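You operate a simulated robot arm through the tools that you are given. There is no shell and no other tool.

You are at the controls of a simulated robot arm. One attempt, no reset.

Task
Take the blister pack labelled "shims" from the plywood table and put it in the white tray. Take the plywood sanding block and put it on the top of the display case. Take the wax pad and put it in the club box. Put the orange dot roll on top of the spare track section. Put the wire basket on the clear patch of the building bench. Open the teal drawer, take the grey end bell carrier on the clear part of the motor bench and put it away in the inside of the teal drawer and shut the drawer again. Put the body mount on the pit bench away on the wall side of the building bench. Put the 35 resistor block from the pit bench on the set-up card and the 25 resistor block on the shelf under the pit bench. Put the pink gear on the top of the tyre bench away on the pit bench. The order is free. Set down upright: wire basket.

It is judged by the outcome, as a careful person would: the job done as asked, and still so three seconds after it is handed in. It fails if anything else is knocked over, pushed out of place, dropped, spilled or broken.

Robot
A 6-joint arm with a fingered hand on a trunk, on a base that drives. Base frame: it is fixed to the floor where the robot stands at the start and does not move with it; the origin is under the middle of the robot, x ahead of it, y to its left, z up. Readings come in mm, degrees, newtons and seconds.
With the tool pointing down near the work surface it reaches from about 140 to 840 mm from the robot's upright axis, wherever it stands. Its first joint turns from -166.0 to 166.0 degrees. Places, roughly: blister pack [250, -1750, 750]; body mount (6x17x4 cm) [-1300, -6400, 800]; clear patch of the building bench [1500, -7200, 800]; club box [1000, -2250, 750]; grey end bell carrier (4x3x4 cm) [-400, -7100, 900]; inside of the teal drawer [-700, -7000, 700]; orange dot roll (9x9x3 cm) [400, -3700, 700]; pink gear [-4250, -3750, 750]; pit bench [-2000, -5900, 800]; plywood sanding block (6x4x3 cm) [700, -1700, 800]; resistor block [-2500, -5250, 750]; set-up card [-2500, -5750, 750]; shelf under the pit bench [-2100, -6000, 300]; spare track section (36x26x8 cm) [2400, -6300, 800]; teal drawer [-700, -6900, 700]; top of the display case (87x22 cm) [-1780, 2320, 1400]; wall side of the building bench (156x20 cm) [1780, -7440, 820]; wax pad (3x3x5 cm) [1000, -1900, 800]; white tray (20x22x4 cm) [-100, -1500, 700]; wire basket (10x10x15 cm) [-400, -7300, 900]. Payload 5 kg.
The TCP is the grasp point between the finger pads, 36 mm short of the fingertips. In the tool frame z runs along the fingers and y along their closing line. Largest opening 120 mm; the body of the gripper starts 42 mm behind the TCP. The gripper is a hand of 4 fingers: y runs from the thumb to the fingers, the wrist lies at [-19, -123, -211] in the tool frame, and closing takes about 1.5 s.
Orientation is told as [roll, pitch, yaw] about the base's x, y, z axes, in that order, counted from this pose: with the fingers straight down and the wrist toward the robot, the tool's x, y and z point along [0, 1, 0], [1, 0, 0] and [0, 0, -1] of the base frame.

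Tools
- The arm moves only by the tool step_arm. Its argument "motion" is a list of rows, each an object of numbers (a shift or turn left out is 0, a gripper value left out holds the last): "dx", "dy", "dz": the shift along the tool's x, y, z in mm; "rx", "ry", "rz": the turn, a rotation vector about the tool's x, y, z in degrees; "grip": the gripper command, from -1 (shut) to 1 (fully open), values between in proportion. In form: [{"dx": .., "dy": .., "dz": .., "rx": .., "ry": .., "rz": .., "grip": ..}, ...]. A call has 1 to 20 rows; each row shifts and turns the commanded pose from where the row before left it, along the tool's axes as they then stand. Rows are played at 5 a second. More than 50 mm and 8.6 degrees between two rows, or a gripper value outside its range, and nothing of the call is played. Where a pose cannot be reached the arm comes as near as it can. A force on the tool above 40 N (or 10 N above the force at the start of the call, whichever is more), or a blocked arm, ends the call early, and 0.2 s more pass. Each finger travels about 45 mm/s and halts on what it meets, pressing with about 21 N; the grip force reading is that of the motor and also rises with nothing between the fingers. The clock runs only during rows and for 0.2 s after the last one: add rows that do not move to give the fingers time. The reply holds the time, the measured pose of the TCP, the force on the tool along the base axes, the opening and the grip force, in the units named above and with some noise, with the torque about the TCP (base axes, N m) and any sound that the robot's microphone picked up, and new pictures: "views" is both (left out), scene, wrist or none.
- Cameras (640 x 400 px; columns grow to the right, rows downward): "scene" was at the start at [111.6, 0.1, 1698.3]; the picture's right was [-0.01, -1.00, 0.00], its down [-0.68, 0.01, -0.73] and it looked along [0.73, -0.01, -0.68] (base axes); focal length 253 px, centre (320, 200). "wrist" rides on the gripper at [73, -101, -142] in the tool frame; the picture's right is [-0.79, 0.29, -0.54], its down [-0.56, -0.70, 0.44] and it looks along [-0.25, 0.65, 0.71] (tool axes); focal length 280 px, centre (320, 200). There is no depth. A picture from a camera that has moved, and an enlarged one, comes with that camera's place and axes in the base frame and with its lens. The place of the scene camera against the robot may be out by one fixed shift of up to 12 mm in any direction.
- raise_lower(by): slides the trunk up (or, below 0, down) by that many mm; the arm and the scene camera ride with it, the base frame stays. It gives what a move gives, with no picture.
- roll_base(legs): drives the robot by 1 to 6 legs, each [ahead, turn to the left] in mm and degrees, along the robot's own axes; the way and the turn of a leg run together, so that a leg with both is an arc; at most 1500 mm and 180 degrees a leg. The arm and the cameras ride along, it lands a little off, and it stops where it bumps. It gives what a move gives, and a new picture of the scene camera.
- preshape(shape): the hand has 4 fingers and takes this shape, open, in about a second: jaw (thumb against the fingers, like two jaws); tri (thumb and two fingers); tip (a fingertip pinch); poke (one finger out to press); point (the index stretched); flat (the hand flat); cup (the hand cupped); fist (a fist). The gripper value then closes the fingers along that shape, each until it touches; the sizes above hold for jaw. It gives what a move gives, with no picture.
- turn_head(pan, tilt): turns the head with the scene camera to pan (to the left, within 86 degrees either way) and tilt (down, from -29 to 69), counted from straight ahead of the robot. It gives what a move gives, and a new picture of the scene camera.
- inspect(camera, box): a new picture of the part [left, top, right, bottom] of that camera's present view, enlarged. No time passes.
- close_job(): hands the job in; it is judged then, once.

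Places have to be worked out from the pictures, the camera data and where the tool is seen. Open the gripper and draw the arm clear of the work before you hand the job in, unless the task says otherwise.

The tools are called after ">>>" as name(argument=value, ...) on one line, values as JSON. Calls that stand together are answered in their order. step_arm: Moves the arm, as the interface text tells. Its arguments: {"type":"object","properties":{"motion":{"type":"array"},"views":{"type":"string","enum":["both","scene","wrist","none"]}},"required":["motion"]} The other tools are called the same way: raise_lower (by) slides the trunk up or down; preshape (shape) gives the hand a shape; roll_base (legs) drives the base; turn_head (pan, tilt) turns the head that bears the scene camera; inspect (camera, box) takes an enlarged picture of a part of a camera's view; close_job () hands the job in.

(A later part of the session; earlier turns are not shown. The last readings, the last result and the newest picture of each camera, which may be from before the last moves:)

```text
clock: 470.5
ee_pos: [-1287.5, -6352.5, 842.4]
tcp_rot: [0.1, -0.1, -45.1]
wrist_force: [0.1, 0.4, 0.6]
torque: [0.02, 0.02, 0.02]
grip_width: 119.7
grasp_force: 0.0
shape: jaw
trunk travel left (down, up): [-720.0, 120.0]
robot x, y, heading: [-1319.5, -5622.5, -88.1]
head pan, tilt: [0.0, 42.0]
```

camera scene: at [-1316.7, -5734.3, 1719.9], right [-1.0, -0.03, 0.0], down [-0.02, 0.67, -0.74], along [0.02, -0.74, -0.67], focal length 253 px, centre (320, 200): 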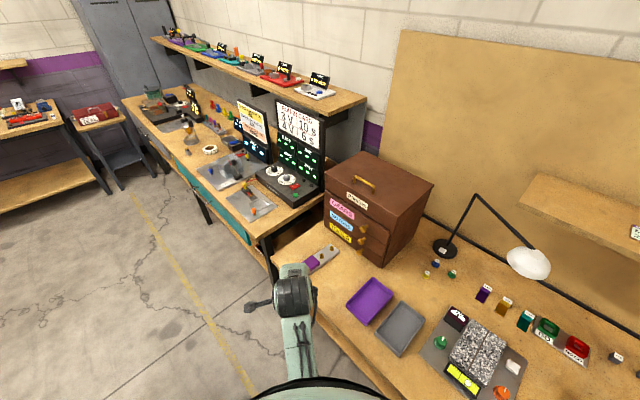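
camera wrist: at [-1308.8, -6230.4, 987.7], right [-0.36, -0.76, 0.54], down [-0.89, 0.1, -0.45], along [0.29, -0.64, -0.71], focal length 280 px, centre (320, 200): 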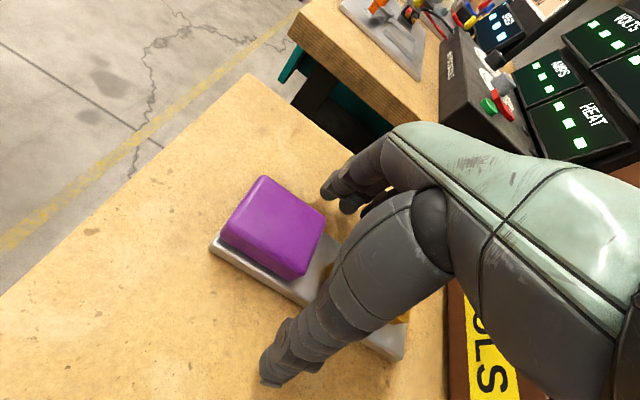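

>>> step_arm(motion=[{"grip": 0.6}, {"grip": 0.2}, {"grip": -0.2}, {"grip": -0.6}, {"grip": -1}, {}, {}, {}, {}, {"dz": -10}, {"dz": -20}, {"dz": -20}, {}], views="wrist")

```text
clock: 473.3
ee_pos: [-1287.8, -6353.8, 891.6]
tcp_rot: [0.2, -0.2, -45.2]
wrist_force: [-0.5, 0.1, -2.0]
torque: [0.01, 0.0, 0.01]
grip_width: 53.7
grasp_force: 20.8
shape: jaw
trunk travel left (down, up): [-720.0, 120.0]
robot x, y, heading: [-1320.5, -5623.1, -88.0]
head pan, tilt: [0.0, 42.0]
camera wrist: at [-1308.4, -6231.7, 1034.6], right [-0.36, -0.76, 0.54], down [-0.89, 0.1, -0.45], along [0.28, -0.64, -0.71], focal length 280 px, centre (320, 200)
```

wrist: 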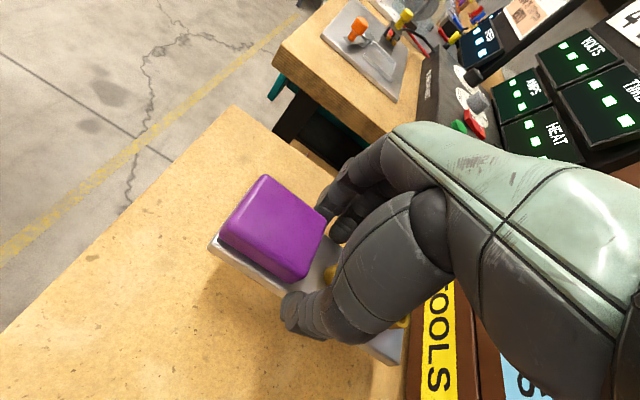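

The mount is held firmly. I lift it and draw it over the aisle.

>>> step_arm(motion=[{"dz": -45}, {"dz": -45}, {"dz": -40}, {"dx": 30, "dy": -30}, {"dx": 30, "dy": -30}, {"dx": 30, "dy": -30}, {"dx": 30, "dy": -30}, {"rz": 8}, {"rz": 8}, {"rz": 8}, {"rz": 8}, {"rz": 8}, {}], views="none")

>>> turn_head(pan=45, tilt=25)

```text
clock: 476.1
ee_pos: [-1288.8, -6183.9, 1021.2]
tcp_rot: [0.1, 0.0, -85.2]
wrist_force: [0.0, -0.4, -2.5]
torque: [0.01, 0.01, 0.02]
grip_width: 53.6
grasp_force: 21.3
shape: jaw
trunk travel left (down, up): [-720.0, 120.0]
robot x, y, heading: [-1320.7, -5619.6, -87.8]
head pan, tilt: [0.0, 42.0]
```

```text
clock: 477.2
ee_pos: [-1289.0, -6183.4, 1022.5]
tcp_rot: [0.2, 0.0, -85.1]
wrist_force: [-0.6, -0.4, -1.4]
torque: [-0.04, 0.0, 0.0]
grip_width: 53.4
grasp_force: 20.8
shape: jaw
trunk travel left (down, up): [-720.0, 120.0]
robot x, y, heading: [-1317.8, -5622.0, -88.2]
head pan, tilt: [45.0, 25.0]
camera scene: at [-1252.4, -5713.6, 1746.2], right [-0.69, -0.73, 0.0], down [-0.31, 0.29, -0.91], along [0.66, -0.62, -0.42], focal length 253 px, centre (320, 200)
```

scene: 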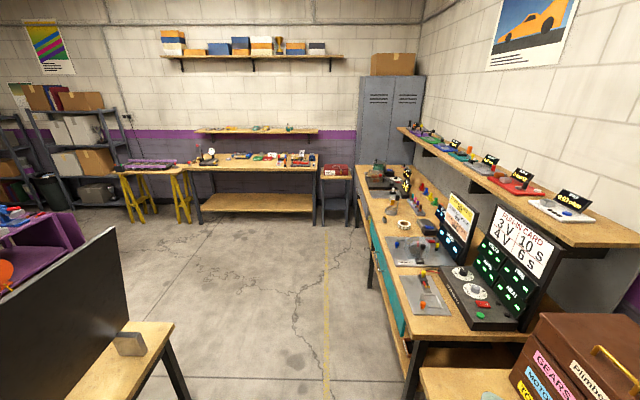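

I see the building bench ahead and the purple spare track on the yellow trestles. I zoom on both.

>>> inspect(camera="scene", box=[180, 110, 360, 230])

>>> inspect(camera="scene", box=[355, 140, 535, 330])

```text
3.33 times, centred on (270, 170) of scene
camera zoom: at [-1252.4, -5713.6, 1746.2], right [-0.69, -0.73, 0.0], down [-0.31, 0.29, -0.91], along [0.66, -0.62, -0.42], focal length 843 px, centre (487, 300)
```

zoom: 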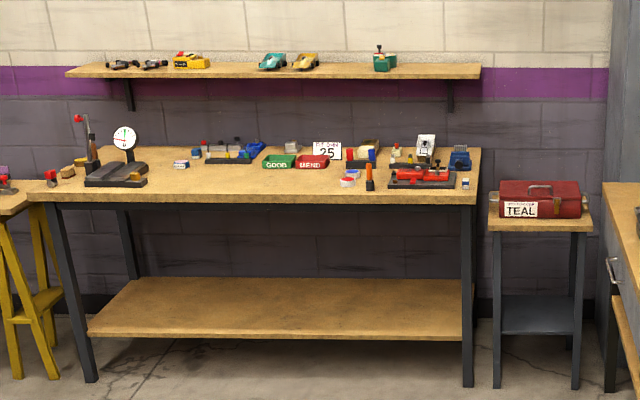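

```text
2.11 times, centred on (445, 235) of scene
camera zoom: at [-1252.4, -5713.6, 1746.2], right [-0.69, -0.73, 0.0], down [-0.31, 0.29, -0.91], along [0.66, -0.62, -0.42], focal length 532 px, centre (57, 126)
```

zoom: 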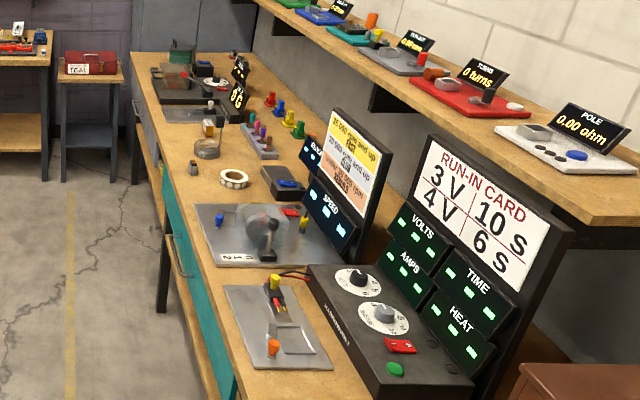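

The building bench front runs at P≈6050 from Q 3200 to 4780; its top is at about z 815. I drive up the aisle and across to face it.

>>> roll_base(legs=[[0, 48.5], [1162, 0], [0, 26.3], [1450, 0], [0, -31.6]])

>>> turn_head(pan=0, tilt=25)

```text
clock: 497.1
ee_pos: [1408.7, -7011.6, 1021.1]
tcp_rot: [0.2, 0.0, -40.6]
wrist_force: [-0.1, 0.6, -1.5]
torque: [-0.02, -0.02, 0.01]
grip_width: 53.1
grasp_force: 21.4
shape: jaw
trunk travel left (down, up): [-720.0, 120.0]
robot x, y, heading: [992.9, -6631.0, -43.8]
head pan, tilt: [45.0, 25.0]
camera scene: at [1106.5, -6648.3, 1746.2], right [0.02, -1.0, 0.0], down [-0.42, -0.01, -0.91], along [0.91, 0.02, -0.42], focal length 253 px, centre (320, 200)
```

scene: 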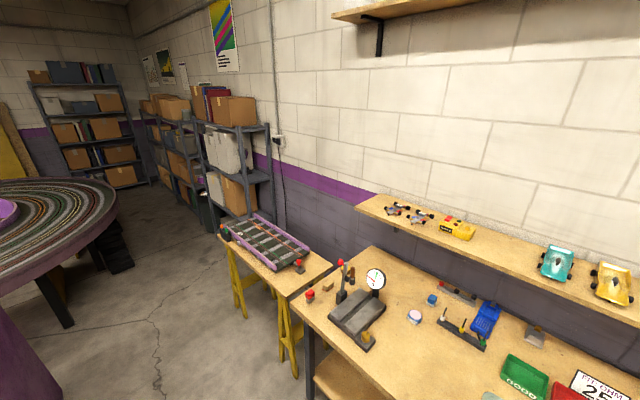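

```text
clock: 498.2
ee_pos: [1409.8, -7010.3, 1021.6]
tcp_rot: [0.2, 0.0, -40.6]
wrist_force: [-0.3, 0.0, -1.0]
torque: [0.01, -0.02, -0.03]
grip_width: 53.1
grasp_force: 20.6
shape: jaw
trunk travel left (down, up): [-720.0, 120.0]
robot x, y, heading: [993.1, -6634.0, -43.8]
head pan, tilt: [0.0, 25.0]
camera scene: at [1080.9, -6714.0, 1746.2], right [-0.69, -0.72, 0.0], down [-0.31, 0.29, -0.91], along [0.66, -0.63, -0.42], focal length 253 px, centre (320, 200)
```

scene: 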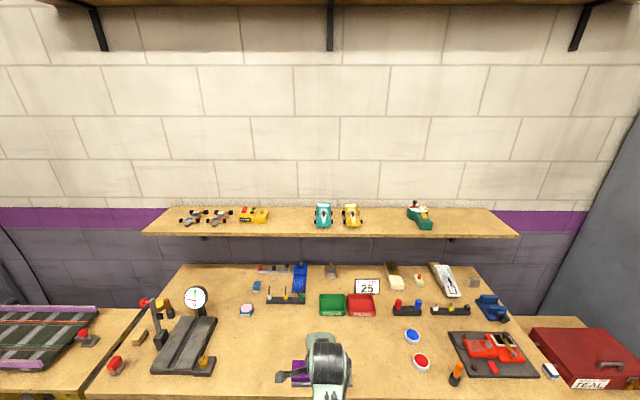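

I zoom on the bench's back part for a free place along the wall.

>>> inspect(camera="scene", box=[130, 255, 330, 385])

>>> inspect(camera="scene", box=[310, 255, 510, 385])

```text
3.08 times, centred on (230, 320) of scene
camera zoom: at [1080.9, -6714.0, 1746.2], right [-0.69, -0.72, 0.0], down [-0.31, 0.29, -0.91], along [0.66, -0.63, -0.42], focal length 778 px, centre (597, -169)
```

zoom: 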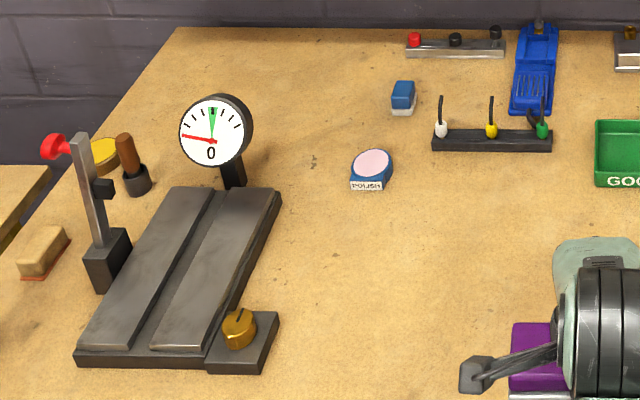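

```text
3.08 times, centred on (410, 320) of scene
camera zoom: at [1080.9, -6714.0, 1746.2], right [-0.69, -0.72, 0.0], down [-0.31, 0.29, -0.91], along [0.66, -0.63, -0.42], focal length 778 px, centre (43, -169)
```

zoom: 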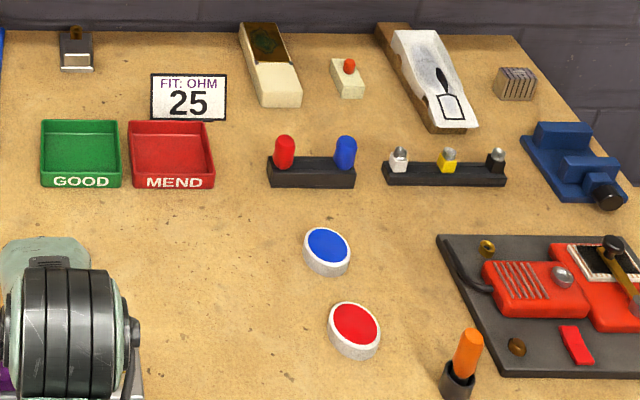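

The wall strip's left part (around Q 3430–3600) is free; a dial gauge stands in front of it (top near z 1000). I raise the trunk and move closer, a bit to the right of it.

>>> raise_lower(by=110)

>>> roll_base(legs=[[0, 33.8], [410, 0], [0, -35]])

>>> turn_head(pan=15, tilt=35)

```text
clock: 499.7
ee_pos: [1409.4, -7010.6, 1131.8]
tcp_rot: [0.3, 0.1, -40.5]
wrist_force: [0.3, 1.1, -1.4]
torque: [0.02, 0.01, -0.01]
grip_width: 53.0
grasp_force: 21.1
shape: jaw
trunk travel left (down, up): [-830.0, 10.0]
robot x, y, heading: [990.1, -6630.4, -43.9]
head pan, tilt: [0.0, 25.0]
```

```text
clock: 506.2
ee_pos: [1805.2, -7089.3, 1131.4]
tcp_rot: [0.2, 0.1, -41.5]
wrist_force: [0.0, 0.5, -2.8]
torque: [0.0, -0.04, 0.01]
grip_width: 52.8
grasp_force: 21.1
shape: jaw
trunk travel left (down, up): [-830.0, 10.0]
robot x, y, heading: [1395.0, -6702.9, -44.5]
head pan, tilt: [0.0, 25.0]
camera scene: at [1481.4, -6786.7, 1856.2], right [-0.7, -0.71, 0.0], down [-0.3, 0.3, -0.91], along [0.64, -0.64, -0.42], focal length 253 px, centre (320, 200)
```

scene: 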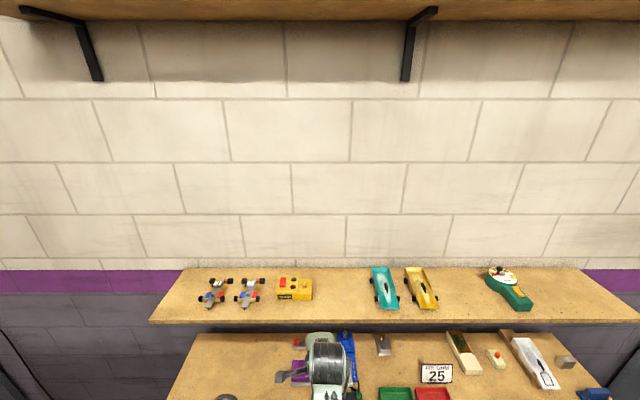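

```text
clock: 507.0
ee_pos: [1805.0, -7088.7, 1133.4]
tcp_rot: [0.2, 0.0, -41.5]
wrist_force: [0.6, 0.0, -1.4]
torque: [0.03, -0.02, 0.0]
grip_width: 53.0
grasp_force: 21.2
shape: jaw
trunk travel left (down, up): [-830.0, 10.0]
robot x, y, heading: [1393.9, -6704.5, -44.8]
head pan, tilt: [15.0, 35.0]
camera scene: at [1491.9, -6765.8, 1840.5], right [-0.5, -0.87, 0.0], down [-0.5, 0.28, -0.82], along [0.71, -0.41, -0.57], focal length 253 px, centre (320, 200)
```

scene: 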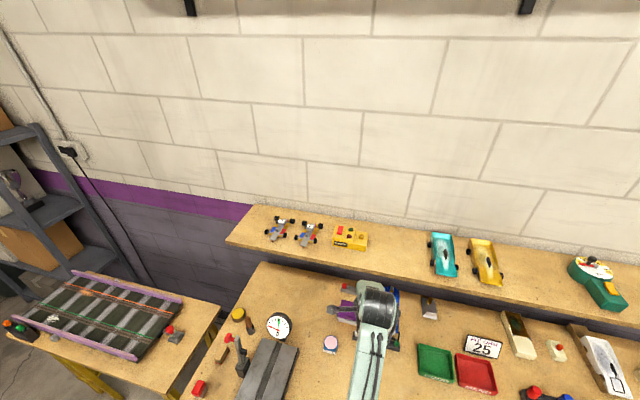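

The shelf's front is at P≈6408 with its underside near z 1160, so I must come in below it, to the right of the gauge. I first square the hand and shift to Q≈3620.

>>> step_arm(motion=[{"rz": 3.6}, {"dx": 38.7, "dy": -16.3}, {"dx": 38.7, "dy": -16.3}, {"dx": 38.7, "dy": -16.3}, {}], views="none")

>>> raise_lower(by=-110)

>>> turn_head(pan=10, tilt=40)

>>> step_arm(motion=[{}], views="wrist")

```text
clock: 508.2
ee_pos: [1853.4, -6973.2, 1133.4]
tcp_rot: [0.2, 0.1, -45.3]
wrist_force: [0.0, -1.0, -2.6]
torque: [0.03, 0.04, 0.0]
grip_width: 52.8
grasp_force: 20.8
shape: jaw
trunk travel left (down, up): [-830.0, 10.0]
robot x, y, heading: [1392.4, -6700.6, -44.7]
head pan, tilt: [15.0, 35.0]
```

```text
clock: 509.6
ee_pos: [1852.5, -6973.5, 1023.1]
tcp_rot: [0.2, 0.0, -45.1]
wrist_force: [-0.3, -0.3, -2.1]
torque: [0.0, -0.01, 0.02]
grip_width: 52.9
grasp_force: 20.9
shape: jaw
trunk travel left (down, up): [-720.0, 120.0]
robot x, y, heading: [1394.9, -6707.9, -44.9]
head pan, tilt: [15.0, 35.0]
```

```text
clock: 510.2
ee_pos: [1852.9, -6973.8, 1022.7]
tcp_rot: [0.3, 0.0, -45.1]
wrist_force: [0.0, 0.2, -2.0]
torque: [0.01, 0.04, -0.01]
grip_width: 53.1
grasp_force: 21.6
shape: jaw
trunk travel left (down, up): [-720.0, 120.0]
robot x, y, heading: [1397.6, -6704.3, -44.6]
head pan, tilt: [10.0, 40.0]
camera scene: at [1485.6, -6770.3, 1722.9], right [-0.57, -0.82, 0.0], down [-0.53, 0.37, -0.77], along [0.63, -0.44, -0.64], focal length 253 px, centre (320, 200)
```

scene: 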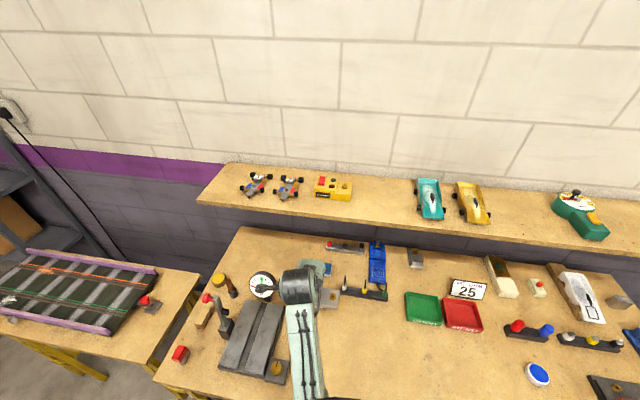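

```text
clock: 510.6
ee_pos: [1853.8, -6972.9, 1022.8]
tcp_rot: [0.3, 0.0, -45.1]
wrist_force: [-0.9, 0.3, -1.6]
torque: [-0.01, 0.01, 0.03]
grip_width: 52.9
grasp_force: 20.9
shape: jaw
trunk travel left (down, up): [-720.0, 120.0]
robot x, y, heading: [1397.9, -6703.7, -44.9]
head pan, tilt: [10.0, 40.0]
camera wrist: at [1832.7, -6851.1, 1165.4], right [-0.36, -0.76, 0.54], down [-0.89, 0.1, -0.44], along [0.28, -0.64, -0.72], focal length 280 px, centre (320, 200)
```

wrist: 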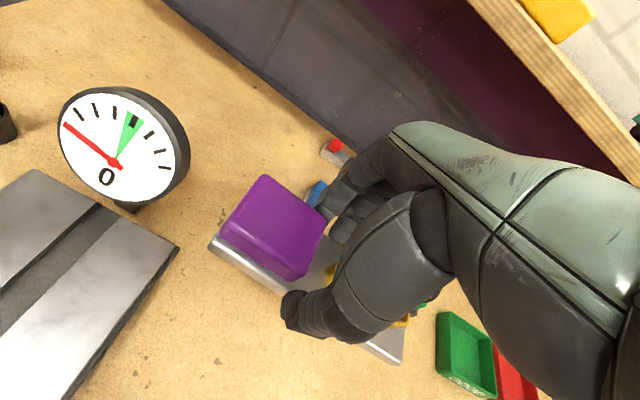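

I shift 42 mm left, lower to z 930, then slide in under the shelf.

>>> step_arm(motion=[{"dx": 42}, {"dz": 45}, {"dz": 45}, {}], views="wrist")

```text
clock: 511.6
ee_pos: [1884.2, -6941.8, 932.2]
tcp_rot: [0.1, 0.0, -45.1]
wrist_force: [0.4, 0.4, -2.1]
torque: [0.0, 0.03, 0.0]
grip_width: 50.7
grasp_force: 20.5
shape: jaw
trunk travel left (down, up): [-720.0, 120.0]
robot x, y, heading: [1393.7, -6701.7, -44.7]
head pan, tilt: [10.0, 40.0]
camera wrist: at [1863.0, -6819.9, 1074.5], right [-0.36, -0.76, 0.54], down [-0.89, 0.1, -0.44], along [0.28, -0.64, -0.72], focal length 280 px, centre (320, 200)
```

wrist: 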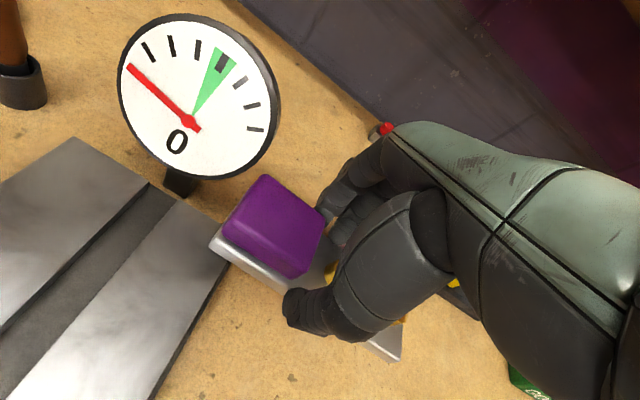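

The purple end clears the gauge by about 20 mm; I shift 10 mm right for balance and slide forward.

>>> step_arm(motion=[{"dx": -10}, {"dy": 30}, {"dy": 35}, {"dy": 40}, {"dy": 40}, {}], views="wrist")

```text
clock: 513.0
ee_pos: [1976.6, -7053.4, 935.5]
tcp_rot: [0.2, -0.1, -45.2]
wrist_force: [-0.4, 0.6, -1.4]
torque: [0.01, 0.0, 0.04]
grip_width: 50.5
grasp_force: 21.1
shape: jaw
trunk travel left (down, up): [-720.0, 120.0]
robot x, y, heading: [1396.2, -6701.1, -44.7]
head pan, tilt: [10.0, 40.0]
camera wrist: at [1956.5, -6930.5, 1076.8], right [-0.36, -0.76, 0.54], down [-0.89, 0.1, -0.45], along [0.28, -0.64, -0.71], focal length 280 px, centre (320, 200)
```

wrist: 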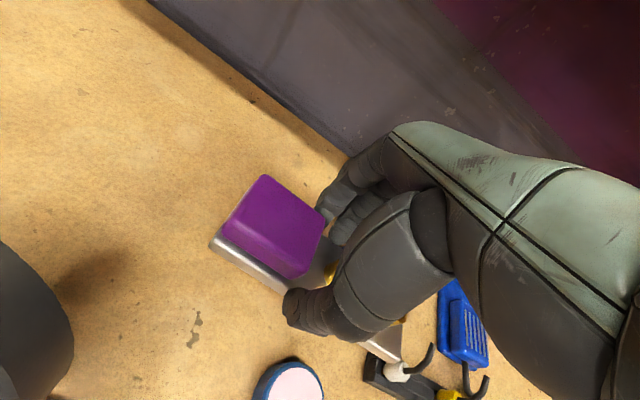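

Past the gauge. I go on 90 mm toward the wall, then slide left along it.

>>> step_arm(motion=[{"dy": 30}, {"dy": 30}, {"dy": 30}, {"dx": 36}, {"dx": 36}, {"dx": 36}, {}], views="both")

```text
clock: 514.6
ee_pos: [2118.1, -7040.2, 932.3]
tcp_rot: [0.2, 0.0, -45.2]
wrist_force: [0.3, 0.4, -0.4]
torque: [0.0, -0.01, -0.01]
grip_width: 38.9
grasp_force: 20.9
shape: jaw
trunk travel left (down, up): [-720.0, 120.0]
robot x, y, heading: [1398.8, -6697.1, -44.9]
head pan, tilt: [10.0, 40.0]
camera scene: at [1484.8, -6770.4, 1722.9], right [-0.57, -0.82, 0.0], down [-0.53, 0.37, -0.77], along [0.63, -0.44, -0.64], focal length 253 px, centre (320, 200)
camera wrist: at [2098.5, -6917.9, 1075.1], right [-0.36, -0.76, 0.54], down [-0.89, 0.1, -0.44], along [0.28, -0.64, -0.71], focal length 280 px, centre (320, 200)
```

scene: 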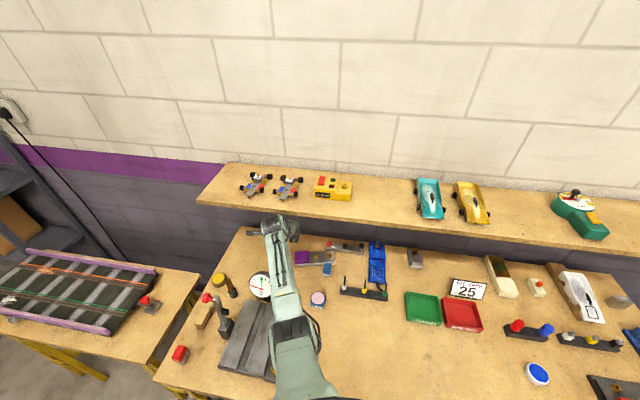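
wrist: 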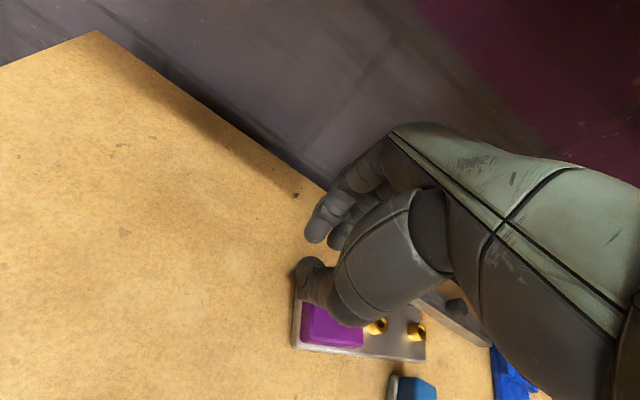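

The mount slipped out and lies on the bench, right way up, in the wall strip. I look closely at how it lies and at its neighbours.

>>> inspect(camera="scene", box=[270, 225, 400, 315])

>>> inspect(camera="wrist", box=[270, 240, 530, 400])

```text
4.44 times, centred on (335, 270) of scene
camera zoom: at [1484.8, -6770.4, 1722.9], right [-0.57, -0.82, 0.0], down [-0.53, 0.37, -0.77], along [0.63, -0.44, -0.64], focal length 1124 px, centre (253, -111)
```

zoom: 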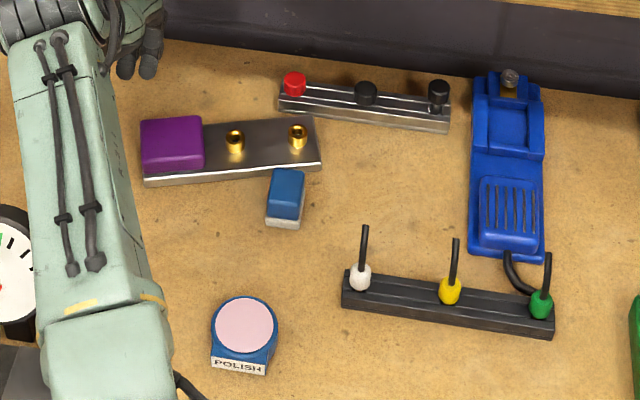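

```text
2.46 times, centred on (400, 320) of wrist
camera zoom: at [2098.5, -6917.9, 1075.1], right [-0.36, -0.76, 0.54], down [-0.89, 0.1, -0.44], along [0.28, -0.64, -0.71], focal length 690 px, centre (123, -95)
```

zoom: 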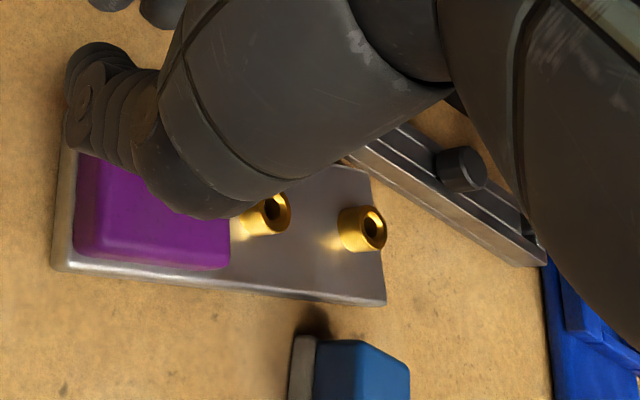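

The mount rests flat and upright in the wall strip, and the eraser and block beside it are where they were. I withdraw the hand the way it came.

>>> step_arm(motion=[{"dx": -36}, {"dx": -36}, {"dx": -36}, {"dy": -40}, {"dy": -40}, {"dy": -40}, {"dy": -40}, {"dy": -40}, {"dz": -40, "dy": -20}, {"dz": -40, "dy": -20}, {"dz": -40}, {}], views="both")

```text
clock: 517.2
ee_pos: [1870.7, -6947.8, 1053.6]
tcp_rot: [0.2, 0.0, -45.1]
wrist_force: [-0.9, 0.6, 0.0]
torque: [0.01, 0.0, -0.02]
grip_width: 38.6
grasp_force: 20.9
shape: jaw
trunk travel left (down, up): [-720.0, 120.0]
robot x, y, heading: [1396.4, -6702.1, -44.6]
head pan, tilt: [10.0, 40.0]
camera scene: at [1485.1, -6770.0, 1722.9], right [-0.57, -0.82, 0.0], down [-0.53, 0.37, -0.77], along [0.63, -0.44, -0.64], focal length 253 px, centre (320, 200)
camera wrist: at [1850.8, -6825.3, 1196.2], right [-0.36, -0.76, 0.54], down [-0.89, 0.1, -0.44], along [0.28, -0.64, -0.72], focal length 280 px, centre (320, 200)
```

scene: 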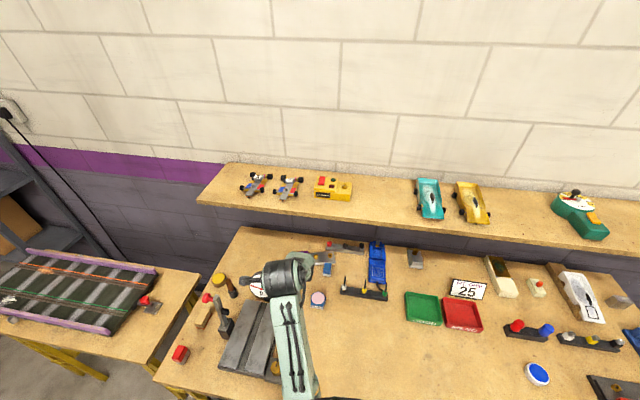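
wrist: 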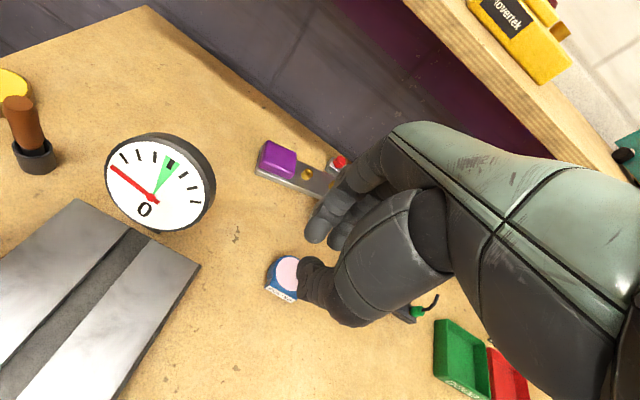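

Everything else is in place. Next the motor bench: I back off, and drive over to face it.

>>> roll_base(legs=[[-320, 0], [0, -126], [1225, 0], [0, 36]])

>>> step_arm(motion=[{"grip": 0.5}, {"grip": 1}, {}, {}, {}], views="none")

>>> turn_head(pan=0, tilt=35)

```text
clock: 534.3
ee_pos: [-341.3, -7061.9, 1052.6]
tcp_rot: [0.2, 0.0, -139.3]
wrist_force: [0.0, 0.5, -0.5]
torque: [-0.03, 0.01, 0.05]
grip_width: 38.5
grasp_force: 21.5
shape: jaw
trunk travel left (down, up): [-720.0, 120.0]
robot x, y, heading: [-61.5, -6604.3, -138.8]
head pan, tilt: [10.0, 40.0]
camera scene: at [-138.6, -6689.0, 1722.9], right [-0.78, 0.63, 0.0], down [0.4, 0.5, -0.77], along [-0.48, -0.6, -0.64], focal length 253 px, centre (320, 200)
```

scene: 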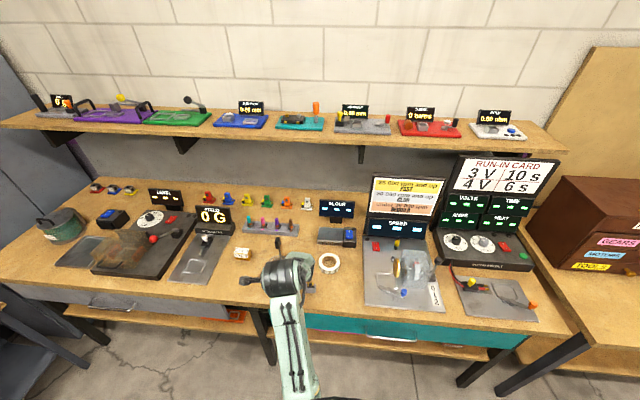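

```text
clock: 535.5
ee_pos: [-340.9, -7061.5, 1053.1]
tcp_rot: [0.2, 0.1, -139.3]
wrist_force: [0.0, -0.3, 0.8]
torque: [0.0, -0.05, 0.01]
grip_width: 119.7
grasp_force: 0.1
shape: jaw
trunk travel left (down, up): [-720.0, 120.0]
robot x, y, heading: [-63.3, -6603.8, -138.8]
head pan, tilt: [10.0, 40.0]
```

```text
clock: 536.3
ee_pos: [-341.1, -7062.9, 1052.9]
tcp_rot: [0.2, 0.1, -139.2]
wrist_force: [0.2, 0.4, 0.4]
torque: [0.03, 0.03, 0.01]
grip_width: 119.5
grasp_force: 0.1
shape: jaw
trunk travel left (down, up): [-720.0, 120.0]
robot x, y, heading: [-65.4, -6602.1, -138.6]
head pan, tilt: [0.0, 35.0]
camera scene: at [-151.6, -6680.8, 1730.4], right [-0.66, 0.75, 0.0], down [0.43, 0.38, -0.82], along [-0.62, -0.54, -0.57], focal length 253 px, centre (320, 200)
```

scene: 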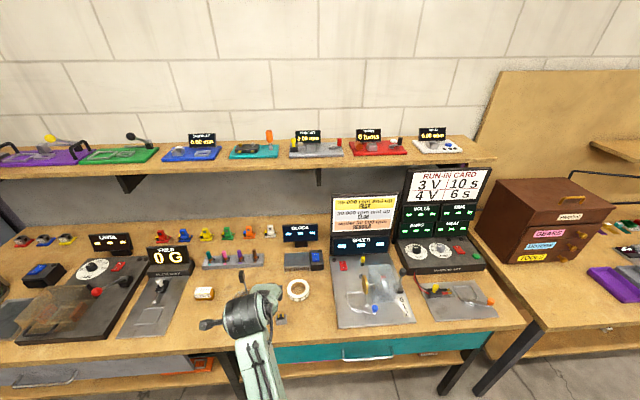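

I zoom to find the wire basket and the grey end bell carrier.

>>> inspect(camera="scene", box=[0, 215, 170, 350])

>>> inspect(camera="scene", box=[160, 215, 330, 350])

>>> inspect(camera="scene", box=[280, 260, 500, 400])

```text
2.96 times, centred on (85, 282) of scene
camera zoom: at [-151.6, -6680.8, 1730.4], right [-0.66, 0.75, 0.0], down [0.43, 0.38, -0.82], along [-0.62, -0.54, -0.57], focal length 749 px, centre (1016, -44)
```

zoom: 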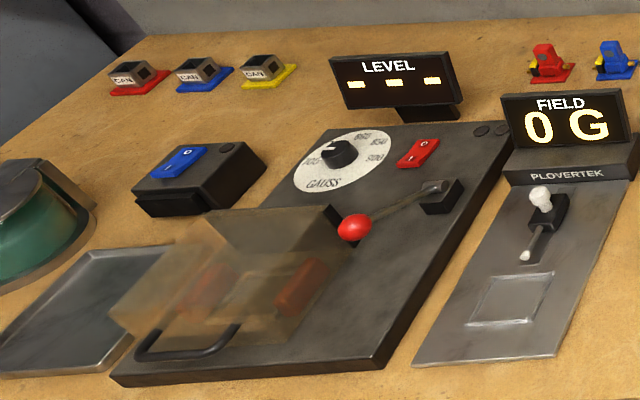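

```text
2.96 times, centred on (245, 282) of scene
camera zoom: at [-151.6, -6680.8, 1730.4], right [-0.66, 0.75, 0.0], down [0.43, 0.38, -0.82], along [-0.62, -0.54, -0.57], focal length 749 px, centre (542, -44)
```

zoom: 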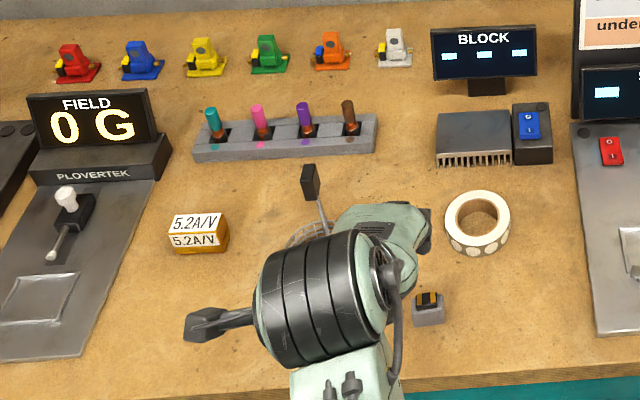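

```text
2.86 times, centred on (390, 330) of scene
camera zoom: at [-151.6, -6680.8, 1730.4], right [-0.66, 0.75, 0.0], down [0.43, 0.38, -0.82], along [-0.62, -0.54, -0.57], focal length 723 px, centre (120, -171)
```

zoom: 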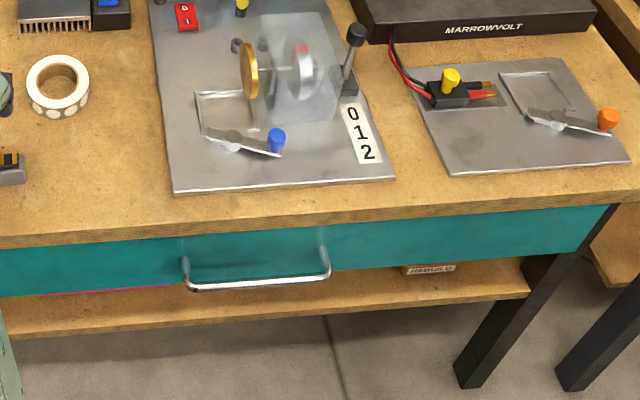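

The end bell carrier is the small grey piece near the front edge; the basket is hidden behind my hand. I swing the hand right to see it.

>>> step_arm(motion=[{"dx": -45}, {"dx": -45}, {"dx": -45}, {"dx": -45}, {"dx": -45}, {"dx": -45}, {}], views="scene")

>>> inspect(camera="scene", box=[150, 215, 340, 345])

```text
clock: 537.9
ee_pos: [-515.0, -6857.0, 1053.4]
tcp_rot: [0.0, 0.0, -139.1]
wrist_force: [-0.1, -1.2, 0.2]
torque: [0.0, 0.04, -0.04]
grip_width: 119.8
grasp_force: 0.1
shape: jaw
trunk travel left (down, up): [-720.0, 120.0]
robot x, y, heading: [-58.7, -6599.5, -138.9]
head pan, tilt: [0.0, 35.0]
camera scene: at [-150.7, -6681.4, 1730.5], right [-0.66, 0.75, 0.0], down [0.43, 0.38, -0.82], along [-0.62, -0.54, -0.57], focal length 253 px, centre (320, 200)
```

scene: 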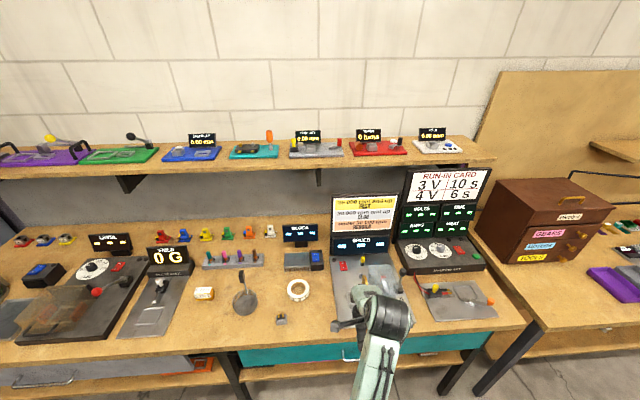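

```text
3.08 times, centred on (245, 280) of scene
camera zoom: at [-150.7, -6681.4, 1730.5], right [-0.66, 0.75, 0.0], down [0.43, 0.38, -0.82], along [-0.62, -0.54, -0.57], focal length 778 px, centre (551, -46)
```

zoom: 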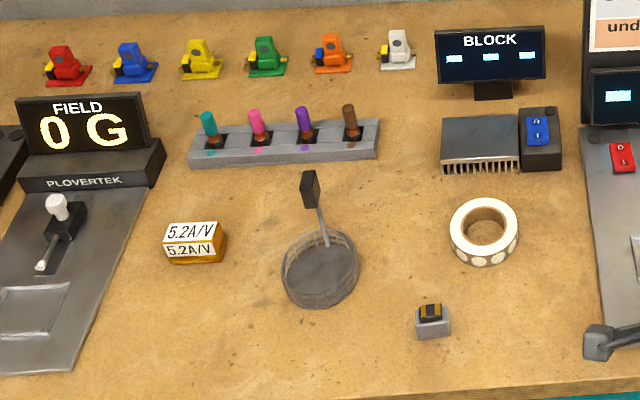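

The wire basket (round, with a black knob on a post) is at about (-380, -7256), the carrier at (-430, -7110), bench top near z 853. First the teal drawer: I step back to face its handle.

>>> roll_base(legs=[[0, 36.5], [-370, 0], [0, -32.7]])

>>> turn_head(pan=0, tilt=40)

>>> inspect(camera="scene", box=[220, 180, 420, 310])

```text
clock: 544.3
ee_pos: [-418.6, -6521.9, 1054.2]
tcp_rot: [0.2, 0.0, -135.3]
wrist_force: [0.1, -0.1, 0.7]
torque: [-0.02, 0.0, 0.0]
grip_width: 119.8
grasp_force: 0.1
shape: jaw
trunk travel left (down, up): [-720.0, 120.0]
robot x, y, heading: [17.7, -6241.5, -134.6]
head pan, tilt: [0.0, 35.0]
camera scene: at [-67.6, -6321.0, 1730.5], right [-0.71, 0.7, 0.0], down [0.4, 0.41, -0.82], along [-0.58, -0.58, -0.57], focal length 253 px, centre (320, 200)
```

scene: 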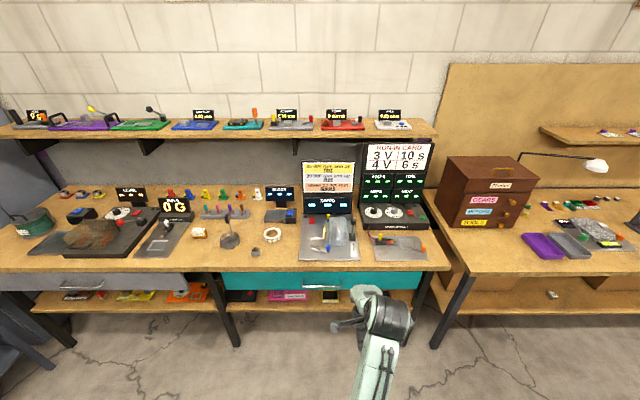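

```text
clock: 544.9
ee_pos: [-419.2, -6521.7, 1052.3]
tcp_rot: [0.2, 0.0, -135.4]
wrist_force: [0.4, -0.2, -0.7]
torque: [-0.02, -0.01, 0.02]
grip_width: 119.7
grasp_force: 0.0
shape: jaw
trunk travel left (down, up): [-720.0, 120.0]
robot x, y, heading: [19.9, -6236.5, -134.8]
head pan, tilt: [0.0, 40.0]
camera scene: at [-65.5, -6318.8, 1722.9], right [-0.71, 0.7, 0.0], down [0.45, 0.46, -0.77], along [-0.54, -0.54, -0.64], focal length 253 px, centre (320, 200)
```

scene: 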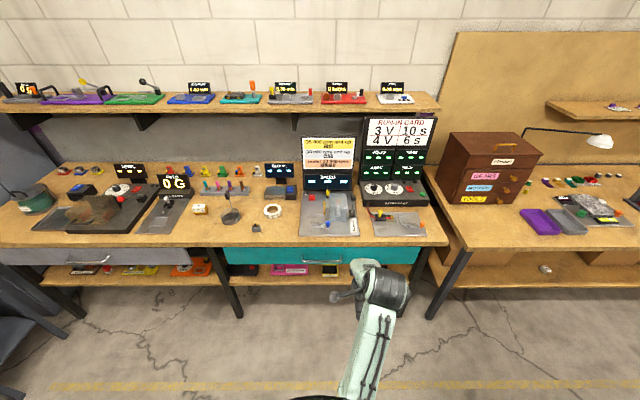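

```text
3.08 times, centred on (320, 245) of scene
camera zoom: at [-65.5, -6318.8, 1722.9], right [-0.71, 0.7, 0.0], down [0.45, 0.46, -0.77], along [-0.54, -0.54, -0.64], focal length 778 px, centre (320, 62)
```

zoom: 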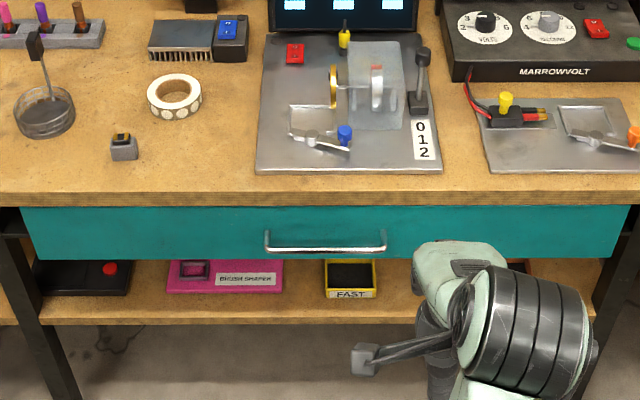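

The handle bar is at about Q 5227, z 757, P 4417. I set a -45° hand pitch at a safe distance, fingers nearly closed, then lower the trunk.

>>> step_arm(motion=[{"dx": 25, "dy": 40, "grip": 0.4}, {"dx": 25, "dy": 40, "grip": -0.1}, {"dx": 25, "dy": 40, "grip": -0.5}, {"dx": 25, "dy": 40}, {"dy": 40}, {"rx": -8.5}, {"rx": -8.5}, {"rx": -8.5}, {"rx": -8.5}, {"rx": -8.5}, {"rx": -2.5}, {}, {}], views="none")

```text
clock: 547.7
ee_pos: [-491.0, -6734.5, 1052.7]
tcp_rot: [0.1, -45.0, -135.4]
wrist_force: [-0.1, 0.1, 0.4]
torque: [-0.01, 0.0, 0.01]
grip_width: 30.1
grasp_force: 0.0
shape: jaw
trunk travel left (down, up): [-720.0, 120.0]
robot x, y, heading: [18.4, -6237.7, -134.8]
head pan, tilt: [0.0, 40.0]
```

Pitch reached. I lower the trunk and look with the wrist camera.

>>> raise_lower(by=-220)

>>> step_arm(motion=[{"dy": 15, "dz": 15}, {"dy": 15, "dz": 15}, {}], views="both")

```text
clock: 550.1
ee_pos: [-490.7, -6735.3, 833.4]
tcp_rot: [0.1, -44.9, -135.4]
wrist_force: [0.2, 0.2, 0.4]
torque: [-0.01, 0.0, -0.02]
grip_width: 30.2
grasp_force: 0.1
shape: jaw
trunk travel left (down, up): [-500.0, 340.0]
robot x, y, heading: [16.1, -6236.9, -134.6]
head pan, tilt: [0.0, 40.0]
```

```text
clock: 550.9
ee_pos: [-519.1, -6764.4, 831.9]
tcp_rot: [0.1, -45.0, -135.4]
wrist_force: [-0.1, -0.3, -0.5]
torque: [-0.01, -0.01, 0.01]
grip_width: 30.0
grasp_force: 0.1
shape: jaw
trunk travel left (down, up): [-500.0, 340.0]
robot x, y, heading: [18.4, -6235.8, -134.8]
head pan, tilt: [0.0, 40.0]
camera scene: at [-65.2, -6318.7, 1502.9], right [-0.71, 0.7, 0.0], down [0.45, 0.46, -0.77], along [-0.54, -0.54, -0.64], focal length 253 px, centre (320, 200)
camera wrist: at [-346.8, -6695.2, 861.4], right [-0.43, 0.69, 0.58], down [-0.26, 0.52, -0.81], along [-0.86, -0.5, -0.04], focal length 280 px, centre (320, 200)
```

scene: 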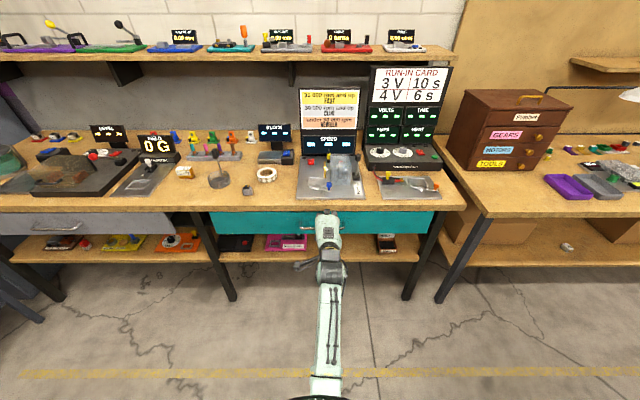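
wrist: 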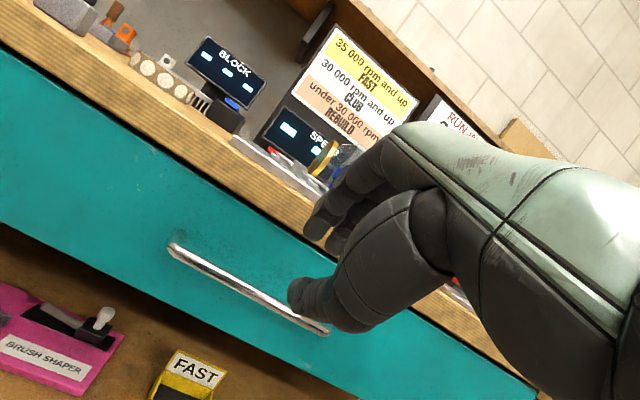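

The bar reads z≈746, Q≈5230. I advance along the finger direction part way and check.

>>> step_arm(motion=[{"dz": 20, "dy": -2}, {"dz": 20, "dy": -2}, {"dz": 20}, {}], views="wrist")

>>> inspect(camera="wrist", box=[200, 150, 400, 290])

```text
clock: 551.9
ee_pos: [-548.9, -6790.6, 787.0]
tcp_rot: [0.2, -45.0, -135.4]
wrist_force: [0.1, -0.9, 0.8]
torque: [-0.02, -0.01, 0.0]
grip_width: 30.0
grasp_force: 0.0
shape: jaw
trunk travel left (down, up): [-500.0, 340.0]
robot x, y, heading: [17.0, -6235.5, -134.7]
head pan, tilt: [0.0, 40.0]
camera wrist: at [-375.4, -6722.2, 816.2], right [-0.43, 0.69, 0.58], down [-0.26, 0.52, -0.81], along [-0.86, -0.5, -0.04], focal length 280 px, centre (320, 200)
```

wrist: 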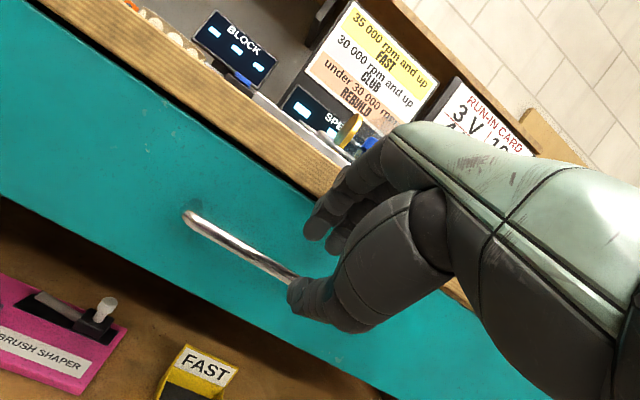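

```text
2.86 times, centred on (300, 220) of wrist
camera zoom: at [-375.4, -6722.2, 816.2], right [-0.43, 0.69, 0.58], down [-0.26, 0.52, -0.81], along [-0.86, -0.5, -0.04], focal length 801 px, centre (377, 143)
```

zoom: 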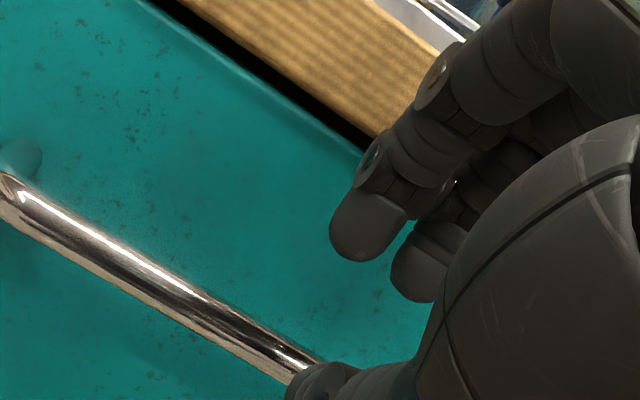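

The bar is at z≈748, Q≈5220. I advance the last 28 mm.

>>> step_arm(motion=[{"dy": -4}, {"dz": 10}, {"dz": 10}, {"dz": 8}, {}], views="wrist")

>>> inspect(camera="wrist", box=[200, 150, 400, 290])

```text
clock: 553.1
ee_pos: [-558.9, -6803.9, 764.1]
tcp_rot: [0.2, -44.9, -135.4]
wrist_force: [-0.4, 0.3, -0.8]
torque: [0.02, 0.02, -0.02]
grip_width: 30.4
grasp_force: 0.0
shape: jaw
trunk travel left (down, up): [-500.0, 340.0]
robot x, y, heading: [13.2, -6236.2, -134.7]
head pan, tilt: [0.0, 40.0]
camera wrist: at [-386.6, -6734.8, 794.1], right [-0.43, 0.69, 0.58], down [-0.26, 0.52, -0.81], along [-0.86, -0.5, -0.04], focal length 280 px, centre (320, 200)
```

wrist: 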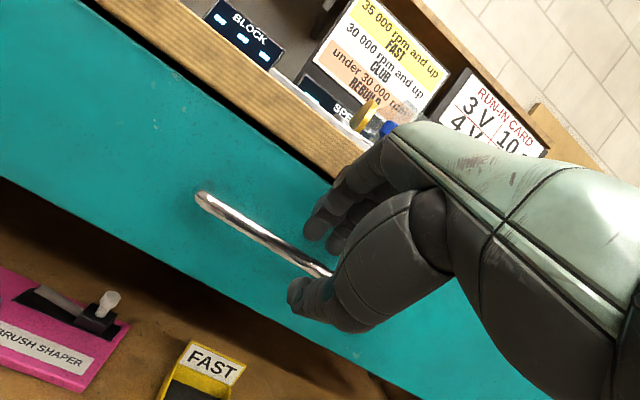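

```text
2.86 times, centred on (300, 220) of wrist
camera zoom: at [-386.6, -6734.8, 794.1], right [-0.43, 0.69, 0.58], down [-0.26, 0.52, -0.81], along [-0.86, -0.5, -0.04], focal length 801 px, centre (377, 143)
```

zoom: 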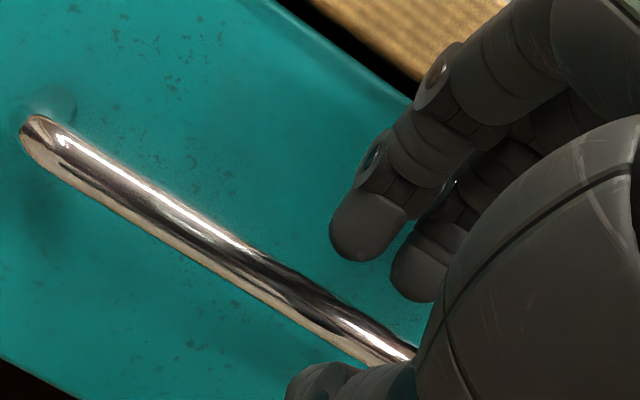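

The bar runs between thumb and fingers. I close on it.

>>> step_arm(motion=[{"grip": -0.7}, {"grip": -0.9}, {"grip": -1}, {}, {}, {}], views="wrist")

>>> inspect(camera="wrist", box=[200, 150, 400, 290])

```text
clock: 554.5
ee_pos: [-557.6, -6802.9, 766.3]
tcp_rot: [0.3, -45.1, -135.4]
wrist_force: [1.2, 2.3, 5.1]
torque: [0.01, 0.13, 0.05]
grip_width: 0.0
grasp_force: 20.9
shape: jaw
trunk travel left (down, up): [-500.0, 340.0]
robot x, y, heading: [14.8, -6235.3, -134.8]
head pan, tilt: [0.0, 40.0]
camera wrist: at [-386.1, -6734.3, 794.9], right [-0.43, 0.69, 0.58], down [-0.26, 0.52, -0.81], along [-0.86, -0.5, -0.04], focal length 280 px, centre (320, 200)
```

wrist: 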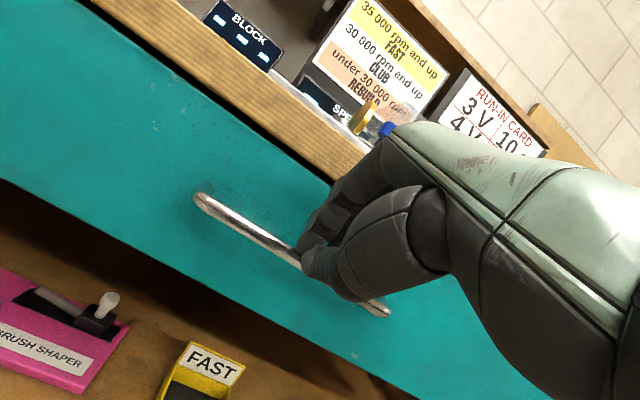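

```text
2.86 times, centred on (300, 220) of wrist
camera zoom: at [-386.1, -6734.3, 794.9], right [-0.43, 0.69, 0.58], down [-0.26, 0.52, -0.81], along [-0.86, -0.5, -0.04], focal length 801 px, centre (377, 143)
```

zoom: 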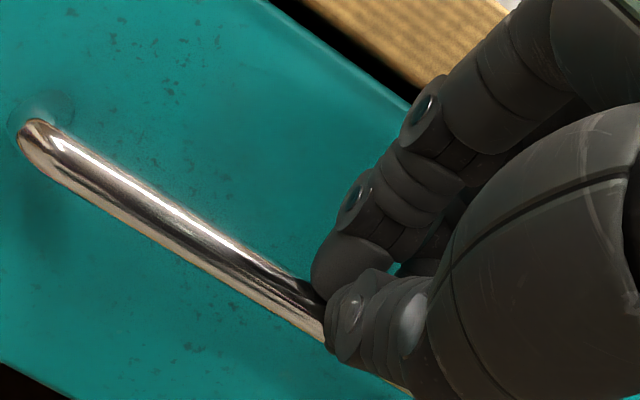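

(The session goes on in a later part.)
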